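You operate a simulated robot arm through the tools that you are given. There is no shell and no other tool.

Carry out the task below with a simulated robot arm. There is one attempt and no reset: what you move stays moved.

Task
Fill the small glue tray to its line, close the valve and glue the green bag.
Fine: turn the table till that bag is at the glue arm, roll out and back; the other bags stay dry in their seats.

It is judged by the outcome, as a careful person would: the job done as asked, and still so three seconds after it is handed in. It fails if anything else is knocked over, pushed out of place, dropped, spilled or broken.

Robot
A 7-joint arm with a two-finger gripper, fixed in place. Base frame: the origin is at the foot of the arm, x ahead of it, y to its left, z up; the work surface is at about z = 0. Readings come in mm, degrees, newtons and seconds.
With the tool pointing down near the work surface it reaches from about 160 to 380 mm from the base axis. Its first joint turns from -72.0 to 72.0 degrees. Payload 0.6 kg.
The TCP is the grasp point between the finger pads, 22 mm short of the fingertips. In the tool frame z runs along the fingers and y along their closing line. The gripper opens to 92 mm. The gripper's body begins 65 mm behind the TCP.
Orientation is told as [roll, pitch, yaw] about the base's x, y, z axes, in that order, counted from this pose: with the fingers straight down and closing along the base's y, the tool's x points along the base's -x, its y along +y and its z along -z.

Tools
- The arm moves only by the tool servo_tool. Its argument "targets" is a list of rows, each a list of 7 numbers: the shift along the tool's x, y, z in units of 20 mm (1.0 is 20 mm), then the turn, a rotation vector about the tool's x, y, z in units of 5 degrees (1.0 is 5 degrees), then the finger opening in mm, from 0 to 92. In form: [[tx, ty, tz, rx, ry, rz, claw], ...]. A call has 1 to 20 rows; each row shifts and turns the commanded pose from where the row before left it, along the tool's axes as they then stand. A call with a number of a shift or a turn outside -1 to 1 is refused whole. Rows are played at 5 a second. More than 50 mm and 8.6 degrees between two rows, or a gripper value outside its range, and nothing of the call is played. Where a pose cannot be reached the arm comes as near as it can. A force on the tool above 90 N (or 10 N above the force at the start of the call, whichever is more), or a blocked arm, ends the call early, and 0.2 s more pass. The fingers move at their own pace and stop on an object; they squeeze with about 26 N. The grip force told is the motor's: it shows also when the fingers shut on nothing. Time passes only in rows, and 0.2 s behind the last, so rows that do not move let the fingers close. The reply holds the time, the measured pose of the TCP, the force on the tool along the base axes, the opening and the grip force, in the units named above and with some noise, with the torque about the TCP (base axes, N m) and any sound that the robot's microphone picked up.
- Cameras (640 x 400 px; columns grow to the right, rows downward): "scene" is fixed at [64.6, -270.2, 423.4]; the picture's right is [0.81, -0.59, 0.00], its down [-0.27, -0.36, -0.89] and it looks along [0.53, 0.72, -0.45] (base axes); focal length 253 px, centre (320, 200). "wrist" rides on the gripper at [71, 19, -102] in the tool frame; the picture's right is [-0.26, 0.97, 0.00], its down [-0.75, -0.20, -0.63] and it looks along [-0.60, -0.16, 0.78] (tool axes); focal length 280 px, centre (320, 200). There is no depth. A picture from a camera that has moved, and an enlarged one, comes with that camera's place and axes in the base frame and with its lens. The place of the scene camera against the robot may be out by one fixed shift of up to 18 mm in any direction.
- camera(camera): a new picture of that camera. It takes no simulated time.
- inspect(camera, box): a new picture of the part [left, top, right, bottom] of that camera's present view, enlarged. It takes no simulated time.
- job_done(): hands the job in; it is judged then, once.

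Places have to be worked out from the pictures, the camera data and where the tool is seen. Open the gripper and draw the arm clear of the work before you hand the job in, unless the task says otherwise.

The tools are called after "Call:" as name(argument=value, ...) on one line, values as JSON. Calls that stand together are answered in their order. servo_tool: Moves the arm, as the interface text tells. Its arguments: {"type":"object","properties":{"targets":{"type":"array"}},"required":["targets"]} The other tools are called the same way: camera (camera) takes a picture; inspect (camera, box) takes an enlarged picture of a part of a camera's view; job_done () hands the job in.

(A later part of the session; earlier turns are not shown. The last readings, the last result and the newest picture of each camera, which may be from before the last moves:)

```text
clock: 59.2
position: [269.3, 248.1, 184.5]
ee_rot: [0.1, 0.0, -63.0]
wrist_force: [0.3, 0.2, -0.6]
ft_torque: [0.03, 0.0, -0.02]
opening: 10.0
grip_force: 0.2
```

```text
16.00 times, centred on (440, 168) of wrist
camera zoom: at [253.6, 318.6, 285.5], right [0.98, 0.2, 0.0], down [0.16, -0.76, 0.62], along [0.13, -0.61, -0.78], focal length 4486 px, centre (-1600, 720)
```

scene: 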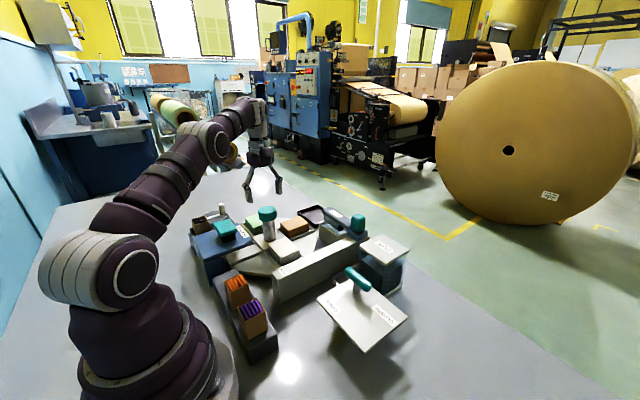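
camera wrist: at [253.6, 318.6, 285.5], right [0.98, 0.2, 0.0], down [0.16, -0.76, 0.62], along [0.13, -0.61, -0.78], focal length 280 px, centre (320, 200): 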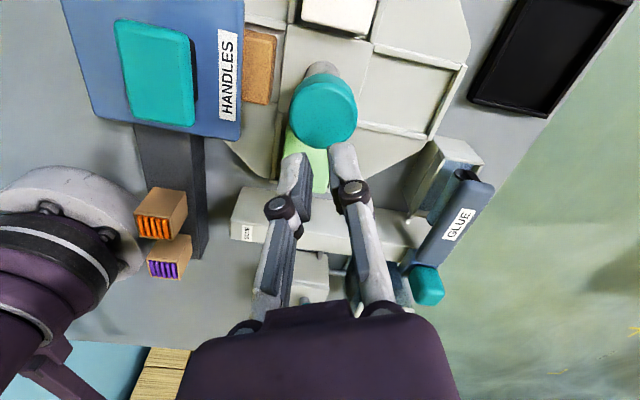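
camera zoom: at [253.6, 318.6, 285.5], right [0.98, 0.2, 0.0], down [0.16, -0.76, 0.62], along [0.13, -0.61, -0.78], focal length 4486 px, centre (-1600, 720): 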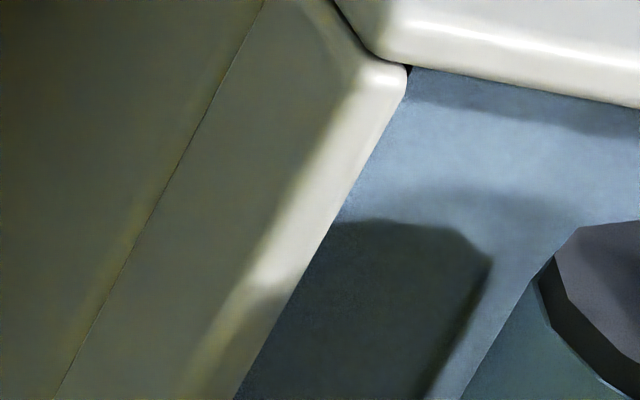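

I look at the −y end of the tray interior and the far wall's free corner.

Call:
inspect(camera="wrist", box=[396, 178, 446, 215])

Call:
inspect(camera="wrist", box=[462, 155, 494, 180])

```text
10.81 times, centred on (421, 196) of wrist
camera zoom: at [253.6, 318.6, 285.5], right [0.98, 0.2, 0.0], down [0.16, -0.76, 0.62], along [0.13, -0.61, -0.78], focal length 3031 px, centre (-772, 238)
```

zoom: 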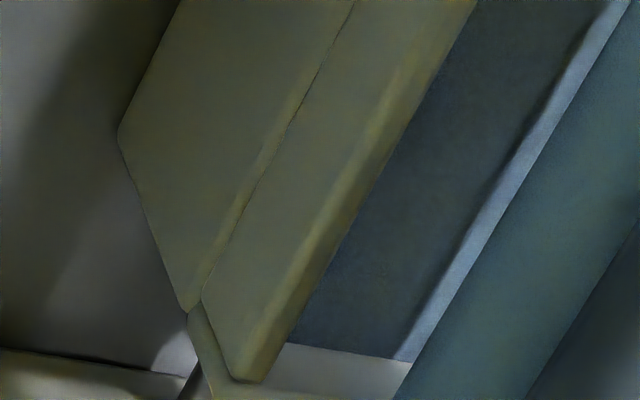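

```text
16.00 times, centred on (478, 168) of wrist
camera zoom: at [253.6, 318.6, 285.5], right [0.98, 0.2, 0.0], down [0.16, -0.76, 0.62], along [0.13, -0.61, -0.78], focal length 4486 px, centre (-2208, 720)
```

zoom: 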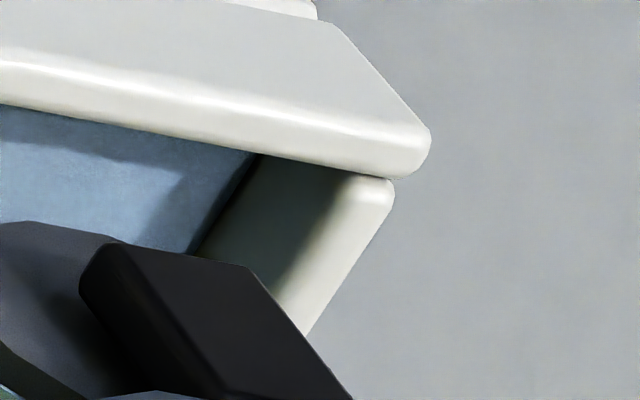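

All visible wall parts are plain; the line must be on the far wall behind the roller (or the near wall). I'll pull the carriage out slightly (well short of the bag) to look. First I square the tool to yaw 0 and move over the rail.

Call:
servo_tool(targets=[[0, 0, 0, 0, 0, -1, 10], [0, 0, 0, 0, 0, -1, 10], [0, 0, 0, 0, 0, -1, 30], [0, 0, 0, 0, 0, -1, 60], [0, 0, 0, 0, 0, -1, 60], [0, 0, 0, 0, 0, -1, 60], [0, 0, 0, 0, 0, -1, 60], [0, 0, 0, 0, 0, -1, 60], [0, 0, 0, 0, 0, -1, 60], [0, 0, 0, 0, 0, -1, 60], [0, 0, 0, 0, 0, -1, 60], [0, 0, 0, 0, 0, -1, 60], [0, 0, 0, 0, 0, -0.6, 60], [0, 0, 0, 0, 0, 0, 60]])

Call:
servo_tool(targets=[[-0.2, -0.9, 0, 0, 0, 0, 60], [-0.2, -0.9, 0, 0, 0, 0, 60], [-0.2, -0.9, 0, 0, 0, 0, 60], [-0.2, -0.9, 0, 0, 0, 0, 60], [-0.2, -0.9, 0, 0, 0, 0, 60], [-0.2, -0.9, 0, 0, 0, 0, 60], [-0.2, -0.9, 0, 0, 0, 0, 60], [-0.2, -0.9, 0, 0, 0, 0, 60], [-0.2, -0.9, 0, 0, 0, 0, 60], [0, 0, 0, 0, -1, 0, 60], [0, 0, 0, 0, -1, 0, 60], [0, 0, 0, 0, -1, 0, 60], [0, 0, 0, 0, -1, 0, 60], [0, 0, 0, 0, -1, 0, 60], [0, 0, 0, 0, -1, 0, 60], [0, 0, 0, 0, -1, 0, 60], [0, 0, 0, 0, 0, 0, 60]])

Call:
camera(camera="wrist")

Call:
camera(camera="scene")

```text
clock: 62.2
position: [267.6, 246.6, 182.1]
ee_rot: [0.0, 0.0, 0.1]
wrist_force: [0.3, 0.0, -0.5]
ft_torque: [0.0, -0.03, 0.01]
opening: 60.0
grip_force: 0.0
```

```text
clock: 65.8
position: [303.7, 84.9, 183.1]
ee_rot: [0.0, -35.2, 0.1]
wrist_force: [-0.3, 0.3, -0.5]
ft_torque: [0.0, -0.05, -0.01]
opening: 59.9
grip_force: 0.0
```

```text
taken
camera wrist: at [187.6, 104.1, 225.9], right [0.21, 0.97, 0.15], down [0.26, -0.2, 0.94], along [0.94, -0.16, -0.29], focal length 280 px, centre (320, 200)
```

wrist: 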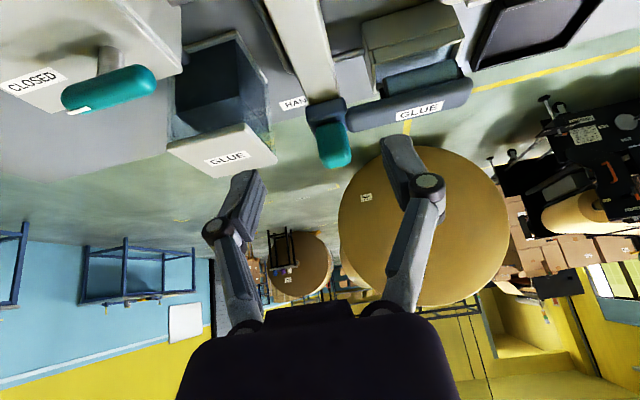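

```text
taken
```

scene: 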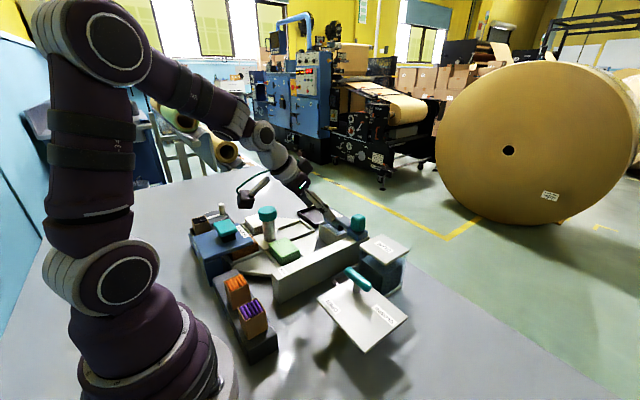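

Tilted 35° forward over the rail; the knob is straight ahead. I zoom to measure it.

Call:
inspect(camera="wrist", box=[270, 70, 390, 180])

Call:
inspect(camera="wrist", box=[350, 0, 490, 140])

```text
3.64 times, centred on (330, 125) of wrist
camera zoom: at [187.6, 104.1, 225.9], right [0.21, 0.97, 0.15], down [0.26, -0.2, 0.94], along [0.94, -0.16, -0.29], focal length 1020 px, centre (284, 473)
```

zoom: 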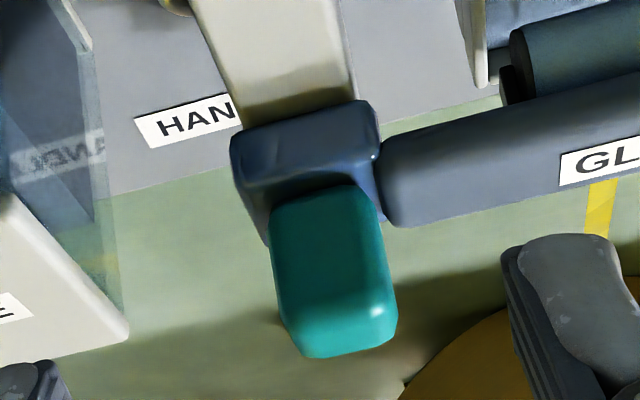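

```text
2.86 times, centred on (420, 70) of wrist
camera zoom: at [187.6, 104.1, 225.9], right [0.21, 0.97, 0.15], down [0.26, -0.2, 0.94], along [0.94, -0.16, -0.29], focal length 801 px, centre (34, 571)
```

zoom: 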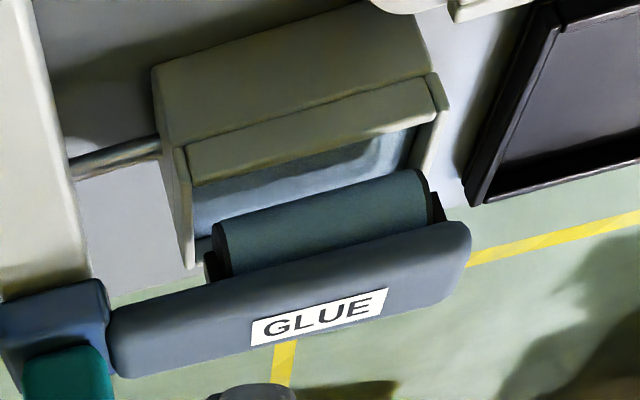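

Knob: about 28 mm square, centre (420, 87), z≈88–122. I move to a pre-grasp point about 40 mm back along the tool axis.

Call:
servo_tool(targets=[[-0.516, 0.02, 0.85, 0, 0, 0, 60], [-0.516, 0.02, 0.85, 0, 0, 0, 60], [-0.516, 0.02, 0.85, 0, 0, 0, 60], [-0.516, 0.02, 0.85, 0, 0, 0, 60], [-0.516, 0.02, 0.85, 0, 0, 0, 60], [0, 0, 0, 0, 0, 0, 60]])

Call:
camera(camera="wrist")

Call:
inspect(camera="scene", box=[280, 170, 420, 290])

```text
clock: 67.2
position: [393.8, 88.8, 142.3]
ee_rot: [0.1, -35.2, 0.1]
wrist_force: [0.3, -0.2, 0.7]
ft_torque: [-0.01, -0.02, 0.0]
opening: 59.9
grip_force: 0.0
```

```text
taken
camera wrist: at [277.8, 106.2, 185.5], right [0.21, 0.97, 0.15], down [0.26, -0.2, 0.94], along [0.94, -0.16, -0.29], focal length 280 px, centre (320, 200)
```

wrist: 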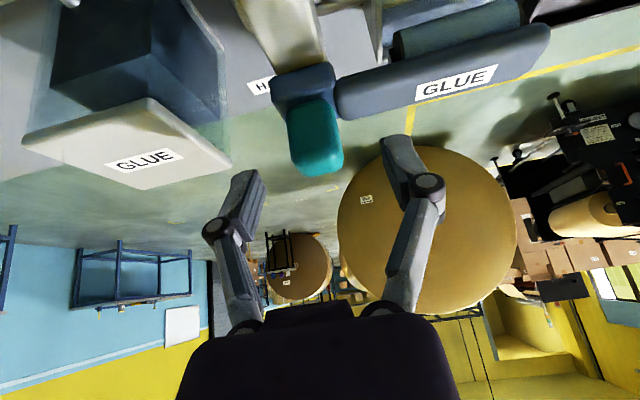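

```text
3.33 times, centred on (350, 230) of scene
camera zoom: at [64.6, -270.2, 423.4], right [0.81, -0.59, 0.0], down [-0.27, -0.36, -0.89], along [0.53, 0.72, -0.45], focal length 844 px, centre (220, 100)
```

zoom: 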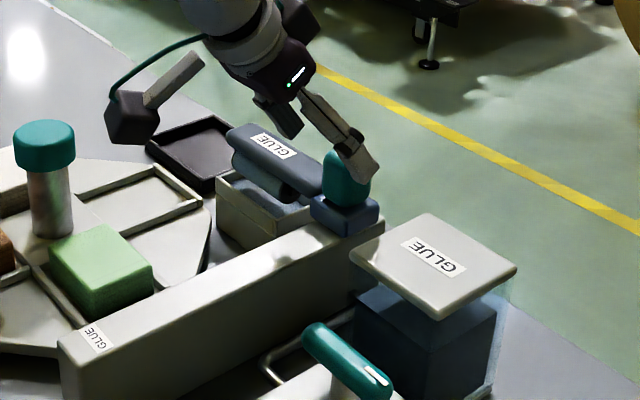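

In line with the knob (y≈86). I advance 40 mm along the tool axis.

Call:
servo_tool(targets=[[0, -0.1, 0.7, 0, 0, 0, 60], [0, 0, 0.7, 0, 0, 0, 60], [0, 0, 0.6, 0, 0, 0, 60], [0, 0, 0, 0, 0, 0, 60]])

Call:
camera(camera="wrist")

Call:
inspect(camera="scene", box=[310, 190, 390, 250])

```text
clock: 68.2
position: [417.6, 85.8, 109.7]
ee_rot: [0.0, -35.0, 0.0]
wrist_force: [0.3, 0.7, 1.8]
ft_torque: [0.05, 0.02, 0.03]
opening: 60.6
grip_force: 0.0
```

```text
taken
camera wrist: at [302.5, 103.8, 152.5], right [0.21, 0.97, 0.15], down [0.26, -0.2, 0.94], along [0.94, -0.16, -0.29], focal length 280 px, centre (320, 200)
```

wrist: 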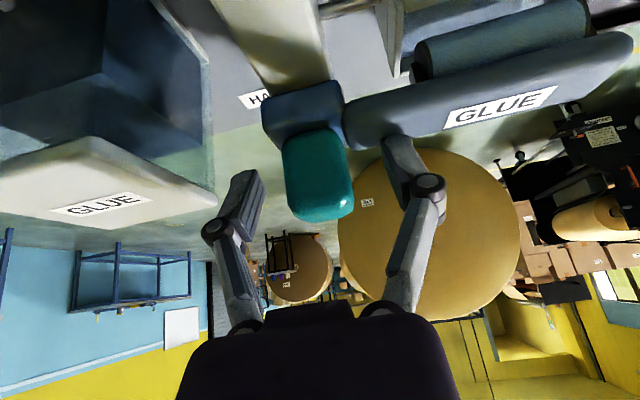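

```text
6.67 times, centred on (350, 220) of scene
camera zoom: at [64.6, -270.2, 423.4], right [0.81, -0.59, 0.0], down [-0.27, -0.36, -0.89], along [0.53, 0.72, -0.45], focal length 1688 px, centre (120, 67)
```

zoom: 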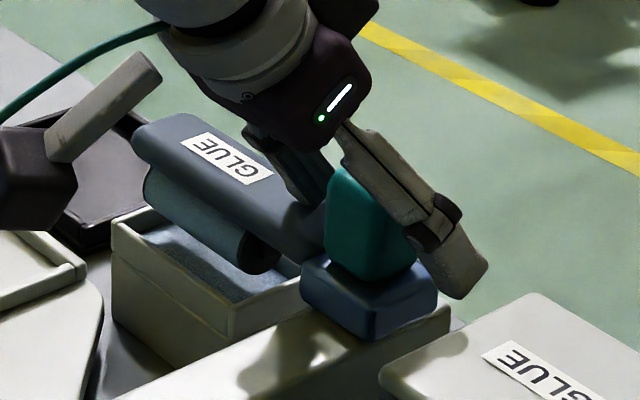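

The knob sits between the fingers. I close on it.

Call:
servo_tool(targets=[[0.1, 0, 0, 0, 0, 0, 60], [0, 0, 0, 0, 0, 0, 16], [0, 0, 0, 0, 0, 0, 16], [0, 0, 0, 0, 0, 0, 16], [0, 0, 0, 0, 0, 0, 16]])

Call:
camera(camera="wrist")

```text
clock: 69.4
position: [420.8, 87.7, 110.3]
ee_rot: [0.4, -35.7, 0.0]
wrist_force: [-3.2, 27.8, 56.1]
ft_torque: [2.06, -0.23, 0.26]
opening: 44.1
grip_force: 21.7
```

```text
taken
camera wrist: at [302.2, 105.1, 153.0], right [0.21, 0.96, 0.16], down [0.25, -0.21, 0.95], along [0.95, -0.16, -0.28], focal length 280 px, centre (320, 200)
```

wrist: 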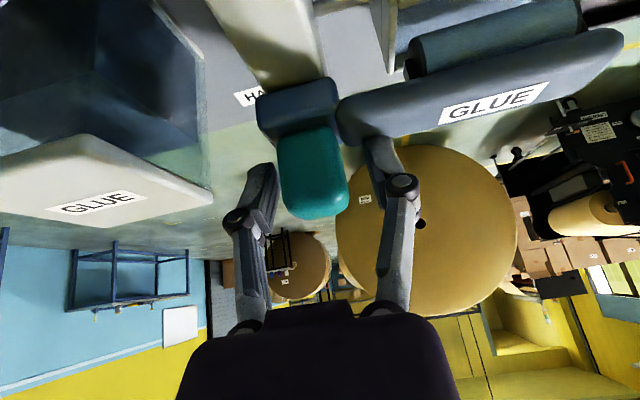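

The +y finger is touching the roller housing (upward load 56 N). I reopen, raise 9 mm, and try again.

Call:
servo_tool(targets=[[0, 0, 0, 0, 0, 0, 60], [0, 0, 0, 0, 0, 0, 60], [-0.26, 0, -0.37, 0, 0, 0, 60], [0, 0, 0, 0, 0, 0, 60]])

Call:
servo_tool(targets=[[0, 0, 0, 0, 0, 0, 40], [0, 0, 0, 0, 0, 0, 16], [0, 0, 0, 0, 0, 0, 16], [0, 0, 0, 0, 0, 0, 16]])

Call:
camera(camera="wrist")

Call:
inspect(camera="scene", box=[310, 190, 390, 250])

```text
clock: 70.4
position: [418.4, 86.5, 117.1]
ee_rot: [-0.1, -34.9, -0.1]
wrist_force: [0.3, 1.2, 0.9]
ft_torque: [-0.02, -0.04, -0.04]
opening: 60.3
grip_force: 0.1
```

```text
clock: 71.4
position: [416.5, 85.5, 116.3]
ee_rot: [-0.2, -35.0, -0.2]
wrist_force: [-3.1, -13.6, 2.8]
ft_torque: [-0.23, 0.25, -0.12]
opening: 27.7
grip_force: 28.0
```

```text
taken
camera wrist: at [301.2, 103.9, 159.7], right [0.22, 0.96, 0.15], down [0.26, -0.2, 0.94], along [0.94, -0.17, -0.29], focal length 280 px, centre (320, 200)
```

wrist: 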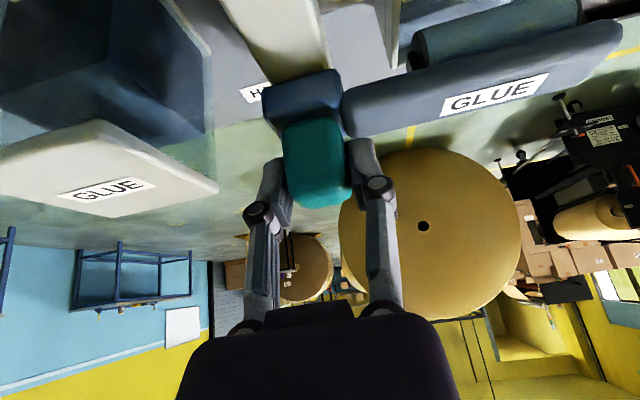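

```text
6.67 times, centred on (350, 220) of scene
camera zoom: at [64.5, -270.2, 423.4], right [0.81, -0.59, 0.0], down [-0.27, -0.36, -0.89], along [0.53, 0.72, -0.45], focal length 1688 px, centre (120, 67)
```

zoom: 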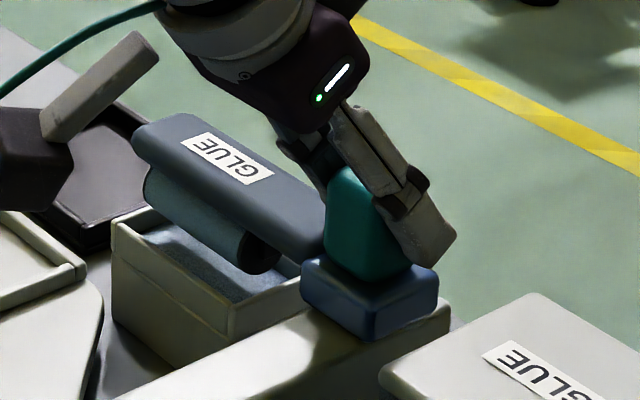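

Firm grip on the knob (27.7 mm). I pull the carriage 20 mm toward −x and check.

Call:
servo_tool(targets=[[0.41, 0, -0.287, 0, 0, 0, 16], [0.41, 0, -0.287, 0, 0, 0, 16], [0, 0, 0, 0, 0, 0, 16]])

Call:
camera(camera="wrist")

Call:
inspect(camera="scene", box=[300, 190, 380, 250])

```text
clock: 72.2
position: [395.4, 86.4, 117.1]
ee_rot: [-0.2, -35.2, -0.2]
wrist_force: [-0.4, -16.4, 14.3]
ft_torque: [-0.3, -0.08, -0.13]
opening: 27.9
grip_force: 27.8
```

```text
taken
camera wrist: at [280.3, 103.7, 159.3], right [0.22, 0.96, 0.15], down [0.26, -0.2, 0.95], along [0.94, -0.17, -0.29], focal length 280 px, centre (320, 200)
```

wrist: 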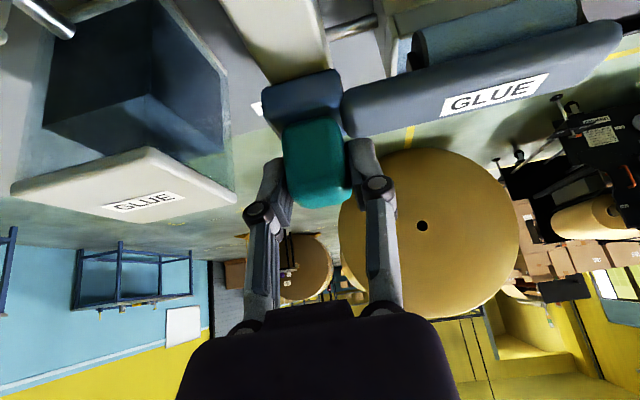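

```text
6.67 times, centred on (340, 220) of scene
camera zoom: at [64.5, -270.2, 423.4], right [0.81, -0.59, 0.0], down [-0.27, -0.36, -0.89], along [0.53, 0.72, -0.45], focal length 1688 px, centre (187, 67)
```

zoom: 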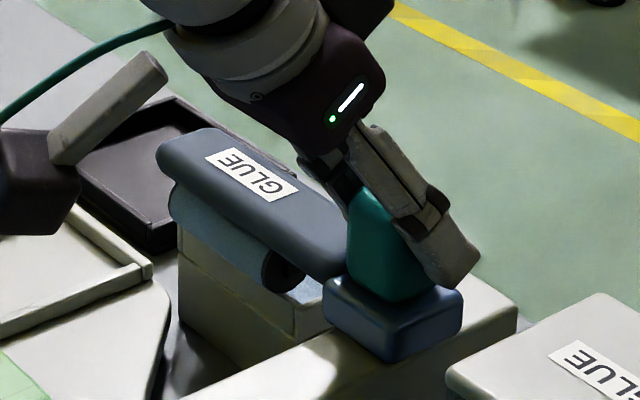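

It slides freely. Another 42 mm, still well clear of the green bag, then I look into the tray.

Call:
servo_tool(targets=[[0.43, 0, -0.301, 0, 0, 0, 16], [0.43, 0, -0.301, 0, 0, 0, 16], [0.43, 0, -0.301, 0, 0, 0, 16], [0.43, 0, -0.301, 0, 0, 0, 16], [0, 0, 0, 0, 0, 0, 16]])

Call:
camera(camera="wrist")

Call:
inspect(camera="scene", box=[290, 190, 380, 257])

Call:
inspect(camera="scene", box=[316, 210, 356, 235])

```text
clock: 73.4
position: [352.0, 84.9, 118.0]
ee_rot: [-0.2, -34.7, 0.0]
wrist_force: [-0.4, -21.8, -22.5]
ft_torque: [-0.22, 0.3, -0.2]
opening: 28.1
grip_force: 27.4
```

```text
taken
camera wrist: at [235.3, 103.7, 160.3], right [0.22, 0.97, 0.15], down [0.26, -0.2, 0.94], along [0.94, -0.16, -0.3], focal length 280 px, centre (320, 200)
```

wrist: 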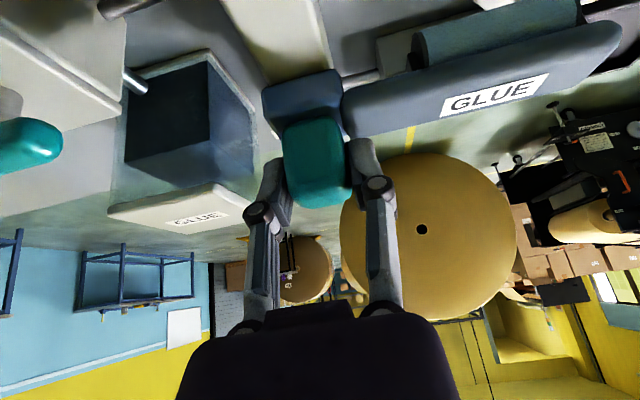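

```text
5.97 times, centred on (335, 224) of scene
camera zoom: at [64.6, -270.1, 423.4], right [0.81, -0.59, 0.0], down [-0.27, -0.36, -0.89], along [0.53, 0.72, -0.45], focal length 1511 px, centre (230, 60)
```

zoom: 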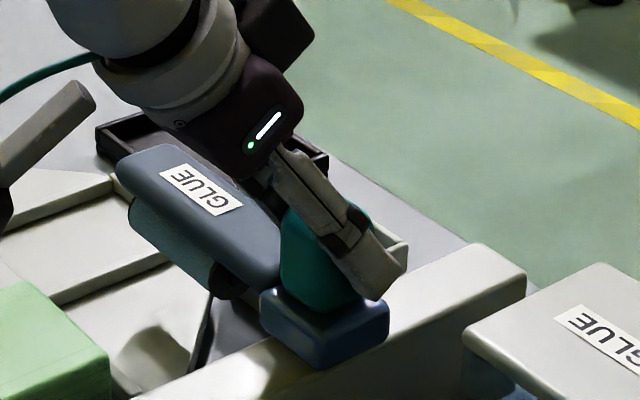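

```text
16.00 times, centred on (336, 222) of scene
camera zoom: at [64.6, -270.1, 423.4], right [0.81, -0.59, 0.0], down [-0.27, -0.36, -0.89], along [0.53, 0.72, -0.45], focal length 4050 px, centre (64, -160)
```

zoom: 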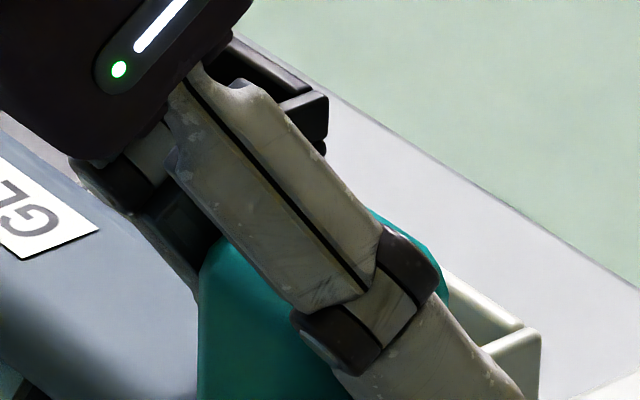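

The gripper hides the tray now. I release the knob, back off along the tool axis and rise, so both cameras can see the tray.

Call:
servo_tool(targets=[[0, 0, 0, 0, 0, 0, 56], [0, 0, 0, 0, 0, 0, 56], [0, 0, 0, 0, 0, 0, 56], [0, 0, -0.8, 0, 0, 0, 56], [0, 0, -0.8, 0, 0, 0, 56], [0, 0, -0.8, 0, 0, 0, 56], [0, 0, -0.8, 0, 0, 0, 56], [-0.4, 0, -0.6, 0, 0, 0, 56], [-0.4, 0, -0.6, 0, 0, 0, 56], [-0.4, 0, -0.6, 0, 0, 0, 56], [0, 0, 0, 0, 0, 0, 56]])

Call:
camera(camera="wrist")

Call:
camera(camera="scene")

Call:
inspect(camera="scene", box=[316, 212, 356, 237])

```text
clock: 75.8
position: [317.3, 85.3, 213.4]
ee_rot: [0.0, -34.9, 0.0]
wrist_force: [-0.4, -0.1, 0.2]
ft_torque: [0.0, -0.03, 0.0]
opening: 56.0
grip_force: 0.0
```

```text
taken
camera wrist: at [201.0, 104.0, 255.5], right [0.21, 0.97, 0.15], down [0.26, -0.2, 0.94], along [0.94, -0.16, -0.29], focal length 280 px, centre (320, 200)
```

wrist: 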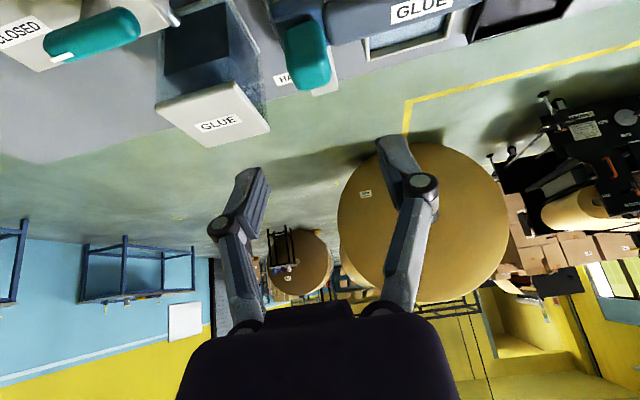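

```text
taken
```

scene: 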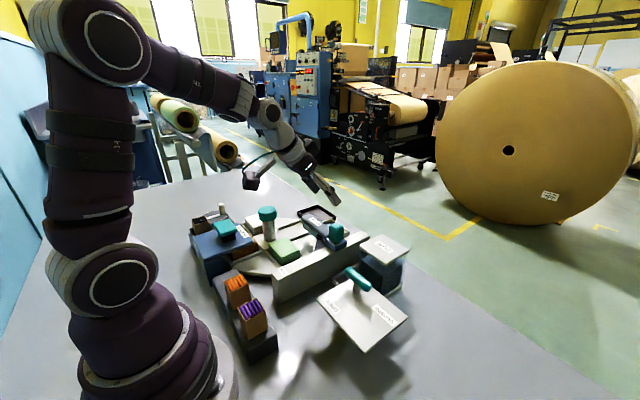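

```text
16.00 times, centred on (336, 224) of scene
camera zoom: at [64.6, -270.2, 423.4], right [0.81, -0.59, 0.0], down [-0.27, -0.36, -0.89], along [0.53, 0.72, -0.45], focal length 4050 px, centre (64, -192)
```

zoom: 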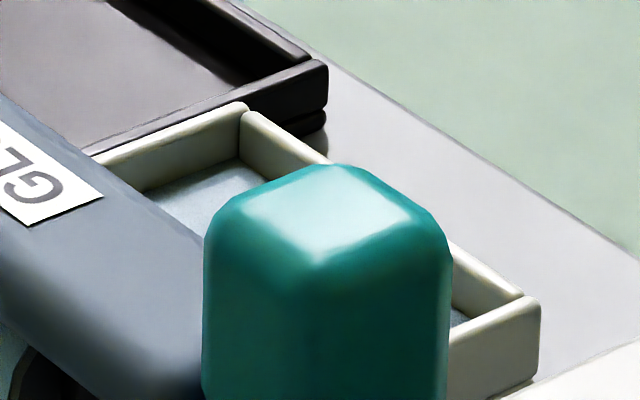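

Now the wrist camera sees the far inner wall of the tray; I zoom in there.

Call:
inspect(camera="wrist", box=[340, 0, 480, 85])

Call:
inspect(camera="wrist", box=[360, 28, 420, 65])

Call:
inspect(camera="wrist", box=[410, 10, 470, 47])

```text
4.57 times, centred on (410, 42) of wrist
camera zoom: at [201.0, 104.0, 255.5], right [0.21, 0.97, 0.15], down [0.26, -0.2, 0.94], along [0.94, -0.16, -0.29], focal length 1282 px, centre (-91, 920)
```

zoom: 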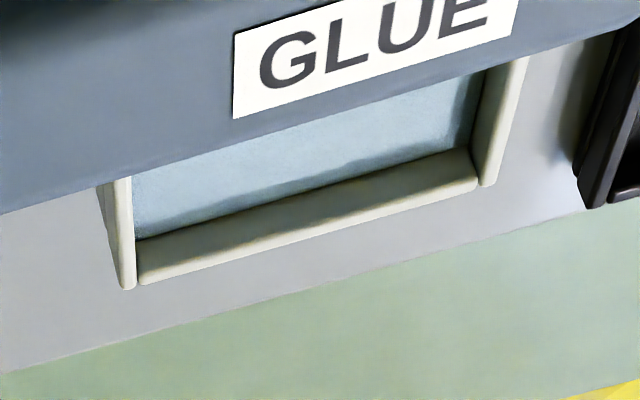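

```text
10.67 times, centred on (390, 46) of wrist
camera zoom: at [201.0, 104.0, 255.5], right [0.21, 0.97, 0.15], down [0.26, -0.2, 0.94], along [0.94, -0.16, -0.29], focal length 2991 px, centre (-427, 1837)
```

zoom: 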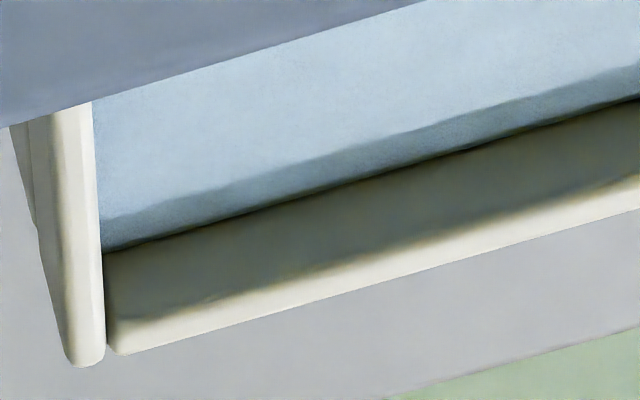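

```text
10.67 times, centred on (440, 28) of wrist
camera zoom: at [201.0, 104.0, 255.5], right [0.21, 0.97, 0.15], down [0.26, -0.2, 0.94], along [0.94, -0.16, -0.29], focal length 2991 px, centre (-960, 2029)
```

zoom: 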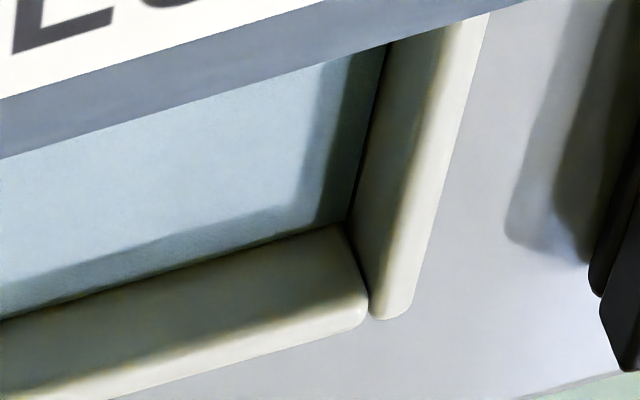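

No line above the glue on the far wall either, but there's a dark thin edge right at the glue surface. I zoom to the maximum on it.

Call:
inspect(camera="wrist", box=[378, 32, 418, 57])

Call:
inspect(camera="wrist", box=[410, 22, 450, 47])

Call:
inspect(camera="wrist", box=[358, 40, 398, 65])

```text
16.00 times, centred on (398, 44) of wrist
camera zoom: at [201.0, 104.0, 255.5], right [0.21, 0.97, 0.15], down [0.26, -0.2, 0.94], along [0.94, -0.16, -0.29], focal length 4486 px, centre (-928, 2688)
```

zoom: 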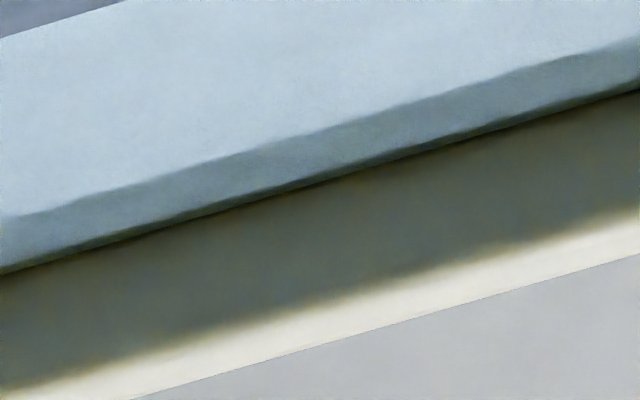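

```text
16.00 times, centred on (430, 34) of wrist
camera zoom: at [201.0, 104.0, 255.5], right [0.21, 0.97, 0.15], down [0.26, -0.2, 0.94], along [0.94, -0.16, -0.29], focal length 4486 px, centre (-1440, 2848)
```

zoom: 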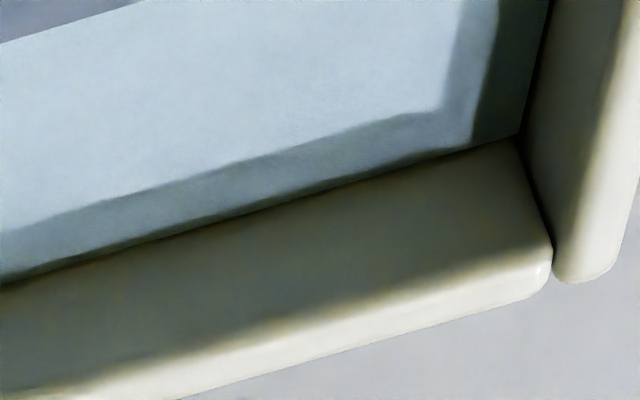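

```text
16.00 times, centred on (378, 52) of wrist
camera zoom: at [201.0, 104.0, 255.5], right [0.21, 0.97, 0.15], down [0.26, -0.2, 0.94], along [0.94, -0.16, -0.29], focal length 4486 px, centre (-608, 2560)
```

zoom: 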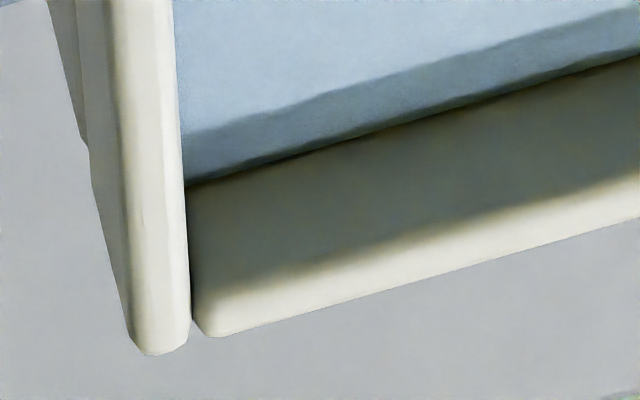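

There's a thin dark trace right along the waterline on the far wall. I compare with the waterline on the end walls to see whether it's the line itself or just a shadow.

Call:
inspect(camera="wrist", box=[430, 12, 470, 37])

Call:
inspect(camera="scene", box=[312, 210, 352, 235])

Call:
inspect(camera="scene", box=[340, 216, 380, 241])

```text
16.00 times, centred on (450, 24) of wrist
camera zoom: at [201.0, 104.0, 255.5], right [0.21, 0.97, 0.15], down [0.26, -0.2, 0.94], along [0.94, -0.16, -0.29], focal length 4486 px, centre (-1760, 3008)
```

zoom: 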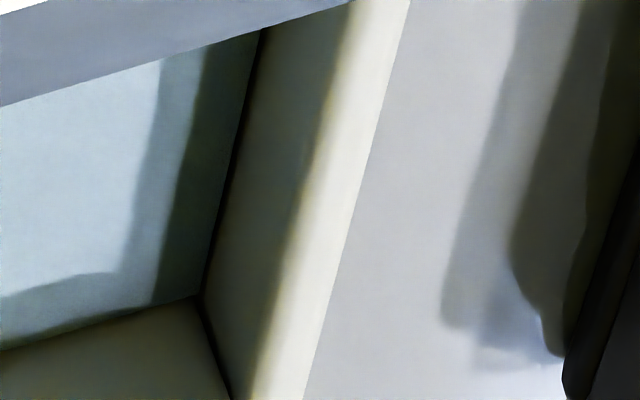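

```text
16.00 times, centred on (332, 222) of scene
camera zoom: at [64.6, -270.2, 423.4], right [0.81, -0.59, 0.0], down [-0.27, -0.36, -0.89], along [0.53, 0.72, -0.45], focal length 4050 px, centre (128, -160)
```

zoom: 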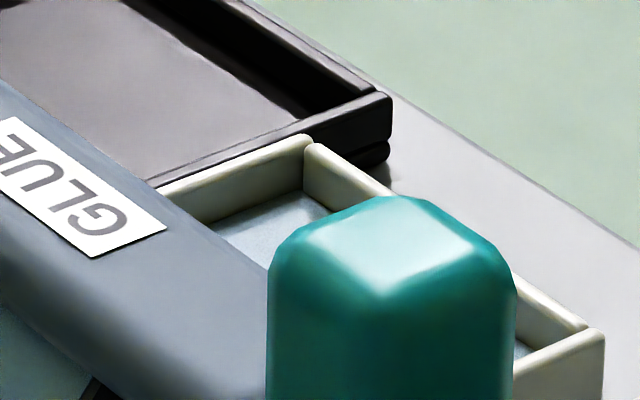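

```text
16.00 times, centred on (360, 228) of scene
camera zoom: at [64.6, -270.2, 423.4], right [0.81, -0.59, 0.0], down [-0.27, -0.36, -0.89], along [0.53, 0.72, -0.45], focal length 4050 px, centre (-320, -256)
```

zoom: 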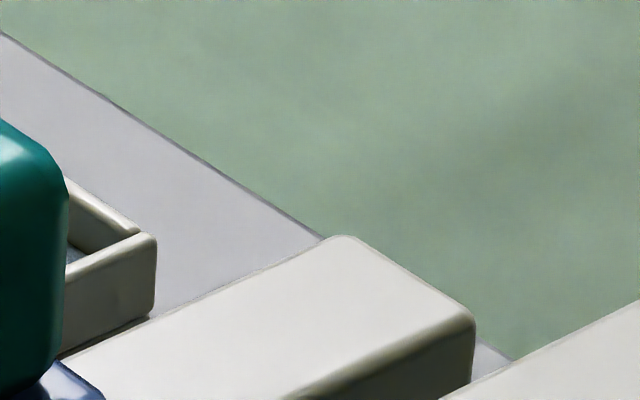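

Those are ordinary contact shadows. The only unseen surface is the near wall's inner face, so I swing the wrist camera to the far side by rolling the tool about its own axis (staying high) to look back at it.

Call:
servo_tool(targets=[[0, 0, 0, 0, 0, -1, 30], [0, 0, 0, 0, 0, -1, 20], [0, 0, 0, 0, 0, -1, 20], [0, 0, 0, 0, 0, -1, 20], [0, 0, 0, 0, 0, -1, 20], [0, 0, 0, 0, 0, -1, 20], [0, 0, 0, 0, 0, -1, 20], [0, 0, 0, 0, 0, -1, 20], [0, 0, 0, 0, 0, -1, 20], [0, 0, 0, 0, 0, -1, 20], [0, 0, 0, 0, 0, -1, 20], [0, 0, 0, 0, 0, -1, 20], [0, 0, 0, 0, 0, -1, 20], [0, 0, 0, 0, 0, -1, 20], [0, 0, 0, 0, 0, -1, 20], [0, 0, 0, 0, 0, -1, 20], [0, 0, 0, 0, 0, -1, 20], [0, 0, 0, 0, 0, -1, 20], [0, 0, 0, 0, 0, -1, 20], [0, 0, 0, 0, 0, -1, 20]])

Call:
servo_tool(targets=[[0, 0, 0, 0, 0, -1, 20], [0, 0, 0, 0, 0, -1, 20], [0, 0, 0, 0, 0, -1, 20], [0, 0, 0, 0, 0, -1, 20], [0, 0, 0, 0, 0, -1, 20], [0, 0, 0, 0, 0, -1, 20], [0, 0, 0, 0, 0, -1, 20], [0, 0, 0, 0, 0, -1, 20], [0, 0, 0, 0, 0, -1, 20], [0, 0, 0, 0, 0, -1, 20], [0, 0, 0, 0, 0, -1, 20], [0, 0, 0, 0, 0, -1, 20], [0, 0, 0, 0, 0, -1, 20]])

Call:
camera(camera="wrist")

```text
clock: 80.0
position: [316.7, 85.6, 211.5]
ee_rot: [-34.6, 5.8, 98.4]
wrist_force: [-0.5, 0.4, -0.7]
ft_torque: [-0.02, 0.03, -0.01]
opening: 20.0
grip_force: 0.0
```

```text
clock: 82.8
position: [315.4, 85.5, 214.3]
ee_rot: [-10.2, 33.6, 162.0]
wrist_force: [-0.3, 0.3, -0.4]
ft_torque: [0.08, 0.02, 0.01]
opening: 19.9
grip_force: 0.1
```

```text
taken
camera wrist: at [310.0, 47.7, 333.9], right [-0.41, -0.87, -0.29], down [-0.91, 0.39, 0.12], along [0.0, 0.31, -0.95], focal length 280 px, centre (320, 200)
```

wrist: 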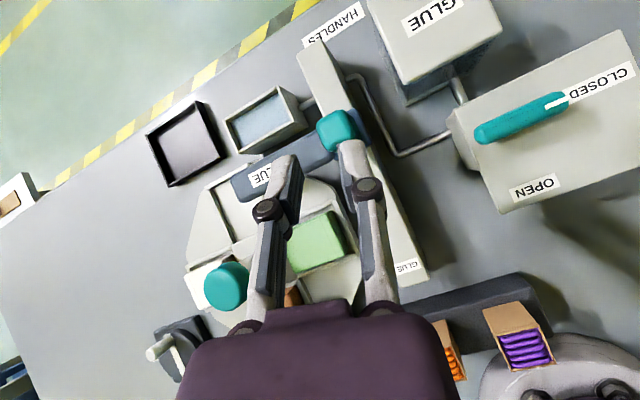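

It reached, giving a nice overhead view from the far side. I move the camera out over the tray (TCP toward (420,160,164)).

Call:
servo_tool(targets=[[0.3, -0.728, 0.843, 0, 0, 0, 20], [0.3, -0.728, 0.843, 0, 0, 0, 20], [0.3, -0.728, 0.843, 0, 0, 0, 20], [0.3, -0.728, 0.843, 0, 0, 0, 20], [0.3, -0.728, 0.843, 0, 0, 0, 20], [0.3, -0.728, 0.843, 0, 0, 0, 20], [0, 0, 0, 0, 0, 0, 20]])

Call:
camera(camera="wrist")

```text
clock: 84.4
position: [424.0, 161.4, 161.6]
ee_rot: [-10.2, 33.6, 161.8]
wrist_force: [0.0, 0.2, 0.1]
ft_torque: [-0.01, -0.02, -0.02]
opening: 20.1
grip_force: 0.0
```

```text
taken
camera wrist: at [417.4, 123.3, 281.1], right [-0.41, -0.86, -0.29], down [-0.91, 0.39, 0.13], along [0.0, 0.31, -0.95], focal length 280 px, centre (320, 200)
```

wrist: 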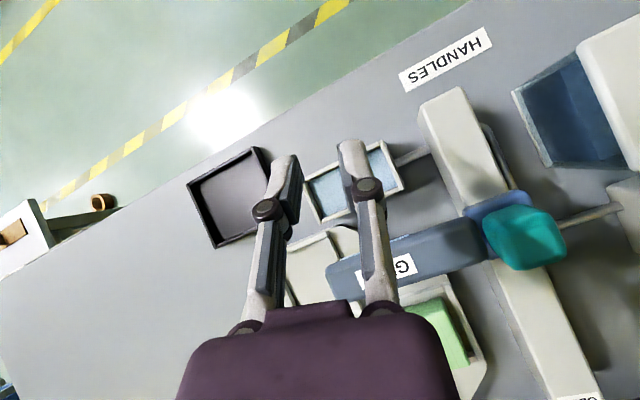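

Excellent reach. I zoom on the tray between the fingers.

Call:
inspect(camera="wrist", box=[295, 130, 415, 240])

Call:
inspect(camera="wrist", box=[305, 195, 345, 220])

Call:
inspect(camera="wrist", box=[370, 170, 410, 195])

```text
3.64 times, centred on (355, 185) of wrist
camera zoom: at [417.4, 123.3, 281.1], right [-0.41, -0.86, -0.29], down [-0.91, 0.39, 0.13], along [0.0, 0.31, -0.95], focal length 1020 px, centre (193, 254)
```

zoom: 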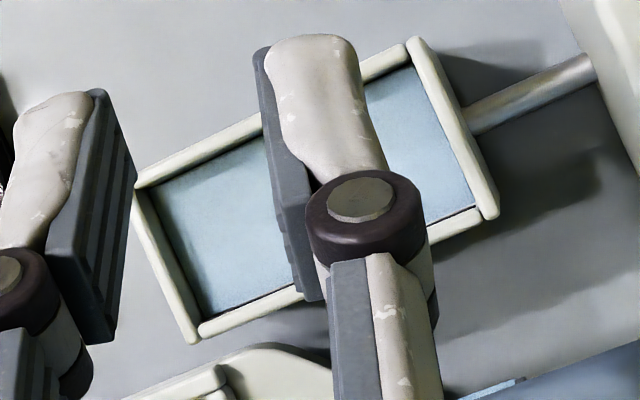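

```text
16.00 times, centred on (325, 208) of wrist
camera zoom: at [417.4, 123.3, 281.1], right [-0.41, -0.86, -0.29], down [-0.91, 0.39, 0.13], along [0.0, 0.31, -0.95], focal length 4486 px, centre (240, 80)
```

zoom: 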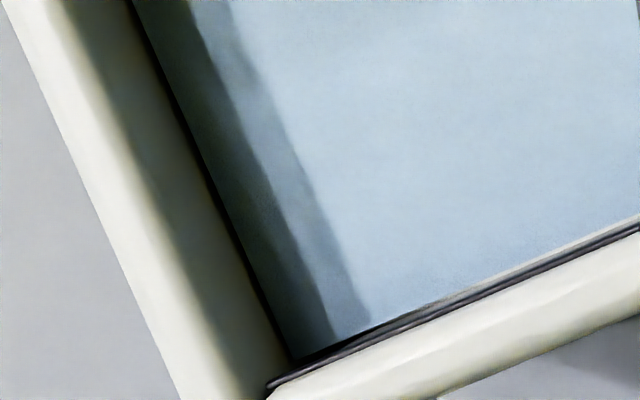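

```text
16.00 times, centred on (390, 182) of wrist
camera zoom: at [417.4, 123.3, 281.1], right [-0.41, -0.86, -0.29], down [-0.91, 0.39, 0.13], along [0.0, 0.31, -0.95], focal length 4486 px, centre (-800, 480)
```

zoom: 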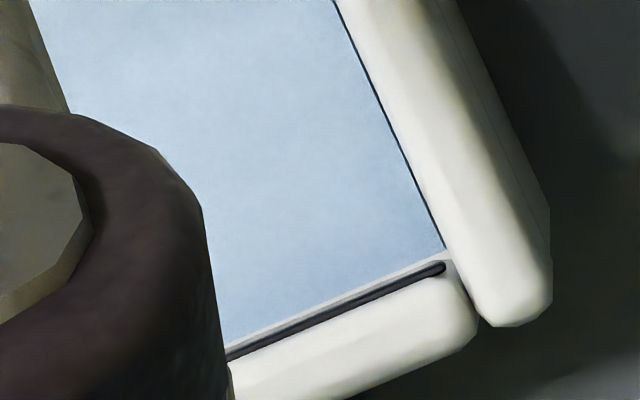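

Found it: the fill line is a dark strip on the near wall's inner face, and the glue is still a little below it. I need a more oblique view to gauge the gap, so I tilt the camera further back by 15°.

Call:
servo_tool(targets=[[0, 0, 0, -0.259, -0.966, 0, 20], [0, 0, 0, -0.259, -0.966, 0, 20], [0, 0, 0, -0.259, -0.966, 0, 20], [0, 0, 0, 0, 0, 0, 20]])

Call:
camera(camera="wrist")

```text
clock: 85.4
position: [404.0, 150.8, 158.1]
ee_rot: [-5.4, 19.1, 164.1]
wrist_force: [-0.6, 0.0, -0.5]
ft_torque: [-0.02, 0.01, 0.02]
opening: 19.8
grip_force: 0.0
out of reach, approached as far as the arm can: row 2, 3
```

```text
taken
camera wrist: at [430.1, 114.0, 275.8], right [-0.47, -0.86, -0.17], down [-0.85, 0.39, 0.36], along [-0.24, 0.31, -0.92], focal length 280 px, centre (320, 200)
```

wrist: 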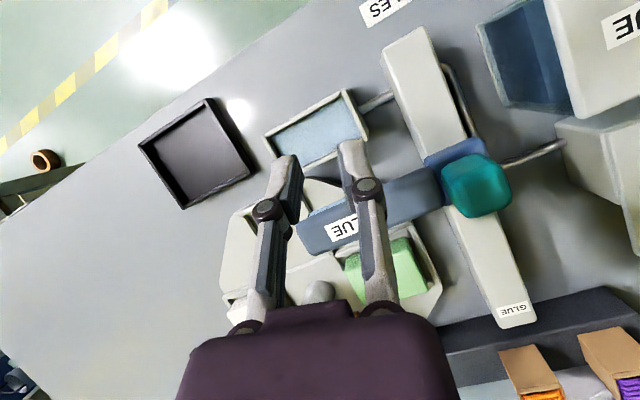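

Better angle (camera at x=430). I zoom on the near wall's inner face.

Call:
inspect(camera="wrist", box=[262, 85, 372, 180])

Call:
inspect(camera="wrist", box=[305, 143, 345, 168])

Call:
inspect(camera="wrist", box=[342, 122, 382, 147])

```text
4.21 times, centred on (317, 132) of wrist
camera zoom: at [430.1, 114.0, 275.8], right [-0.47, -0.86, -0.17], down [-0.85, 0.39, 0.36], along [-0.24, 0.31, -0.92], focal length 1181 px, centre (333, 484)
```

zoom: 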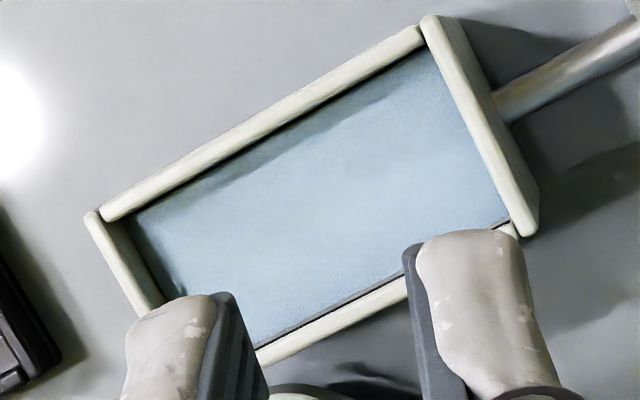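

```text
16.00 times, centred on (325, 156) of wrist
camera zoom: at [430.1, 114.0, 275.8], right [-0.47, -0.86, -0.17], down [-0.85, 0.39, 0.36], along [-0.24, 0.31, -0.92], focal length 4486 px, centre (240, 912)
```

zoom: 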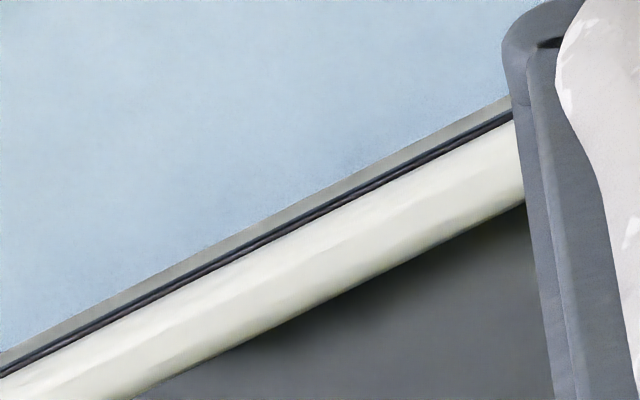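

```text
16.00 times, centred on (362, 134) of wrist
camera zoom: at [430.1, 114.0, 275.8], right [-0.47, -0.86, -0.17], down [-0.85, 0.39, 0.36], along [-0.24, 0.31, -0.92], focal length 4486 px, centre (-352, 1248)
```

zoom: 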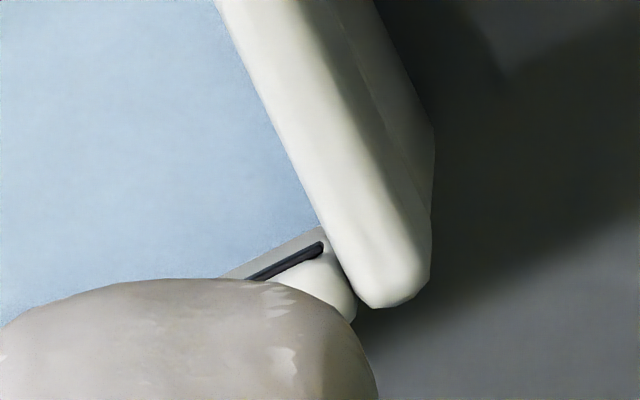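

The line is visible; to gauge the gap I need a lower, more oblique camera. I lower 45 mm (fingertips stay above z≈90) and open the fingers to see between them.

Call:
servo_tool(targets=[[-0.247, 0.067, 0.7, 0, 0, 0, 60], [-0.247, 0.067, 0.7, 0, 0, 0, 60], [-0.247, 0.067, 0.7, 0, 0, 0, 60], [0, 0, 0, 0, 0, 0, 60]])

Call:
camera(camera="wrist")

Call:
inspect(camera="scene", box=[260, 150, 420, 270])

```text
clock: 86.4
position: [404.7, 153.9, 114.5]
ee_rot: [-5.6, 19.2, 164.1]
wrist_force: [-0.5, 0.4, -1.0]
ft_torque: [0.0, 0.03, -0.01]
opening: 59.9
grip_force: 0.1
```

```text
taken
camera wrist: at [429.7, 115.3, 230.8], right [-0.47, -0.86, -0.17], down [-0.85, 0.39, 0.36], along [-0.24, 0.31, -0.92], focal length 280 px, centre (320, 200)
```

wrist: 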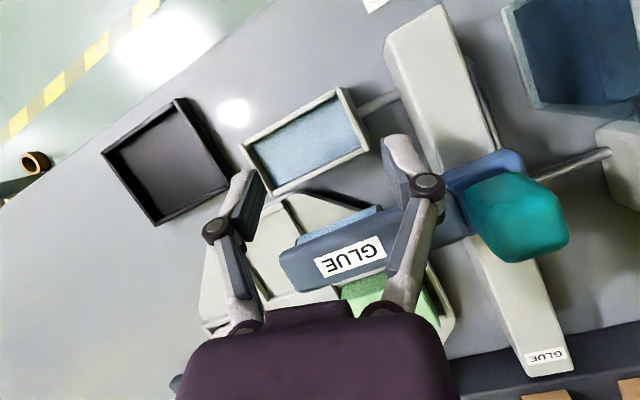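

```text
3.33 times, centred on (340, 210) of scene
camera zoom: at [64.6, -270.2, 423.4], right [0.81, -0.59, 0.0], down [-0.27, -0.36, -0.89], along [0.53, 0.72, -0.45], focal length 844 px, centre (253, 167)
```

zoom: 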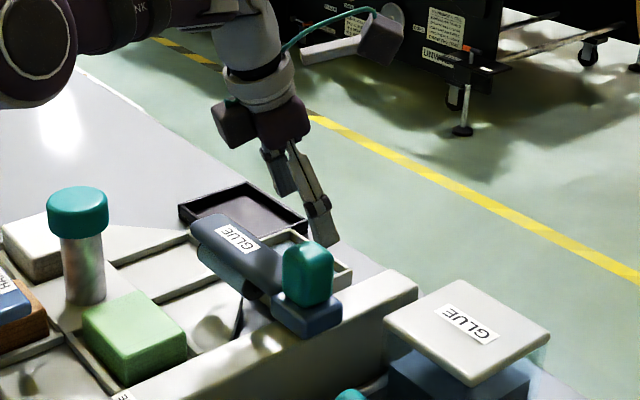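

Good clear view of the whole tray. I zoom on the near wall again.

Call:
inspect(camera="wrist", box=[280, 160, 320, 185])

Call:
inspect(camera="wrist", box=[320, 145, 360, 170])

Call:
inspect(camera="wrist", box=[250, 175, 290, 200])

Call:
inspect(camera="wrist", box=[235, 85, 375, 200])

```text
16.00 times, centred on (300, 172) of wrist
camera zoom: at [429.7, 115.3, 230.8], right [-0.47, -0.86, -0.17], down [-0.85, 0.39, 0.36], along [-0.24, 0.31, -0.92], focal length 4486 px, centre (640, 640)
```

zoom: 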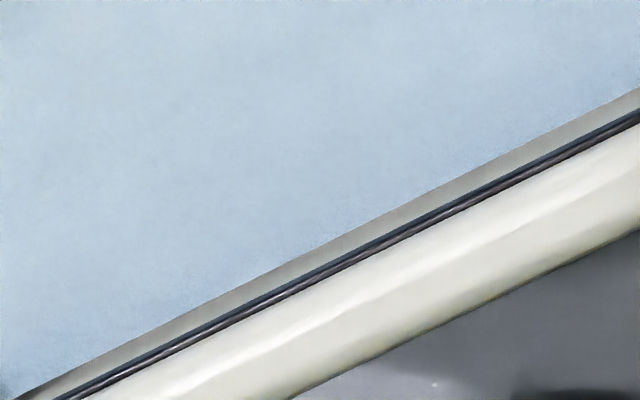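

```text
16.00 times, centred on (340, 158) of wrist
camera zoom: at [429.7, 115.3, 230.8], right [-0.47, -0.86, -0.17], down [-0.85, 0.39, 0.36], along [-0.24, 0.31, -0.92], focal length 4486 px, centre (0, 880)
```

zoom: 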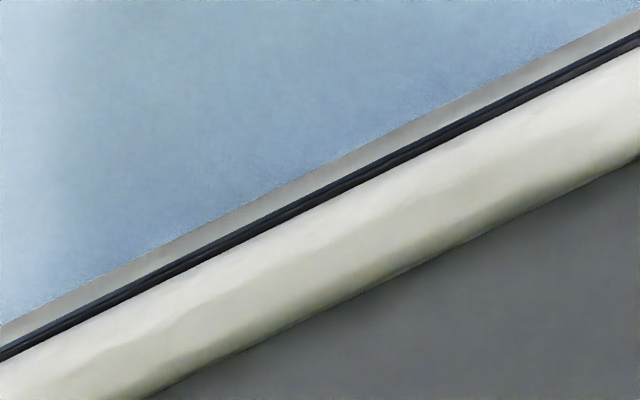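

```text
16.00 times, centred on (270, 188) of wrist
camera zoom: at [429.7, 115.3, 230.8], right [-0.47, -0.86, -0.17], down [-0.85, 0.39, 0.36], along [-0.24, 0.31, -0.92], focal length 4486 px, centre (1120, 400)
```

zoom: 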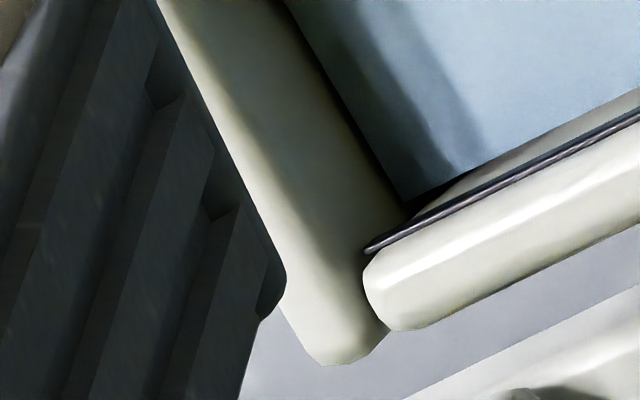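

```text
3.48 times, centred on (305, 142) of wrist
camera zoom: at [429.7, 115.3, 230.8], right [-0.47, -0.86, -0.17], down [-0.85, 0.39, 0.36], along [-0.24, 0.31, -0.92], focal length 975 px, centre (372, 400)
```

zoom: 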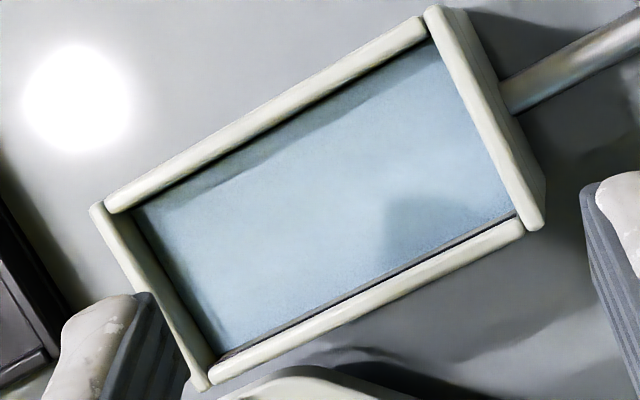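

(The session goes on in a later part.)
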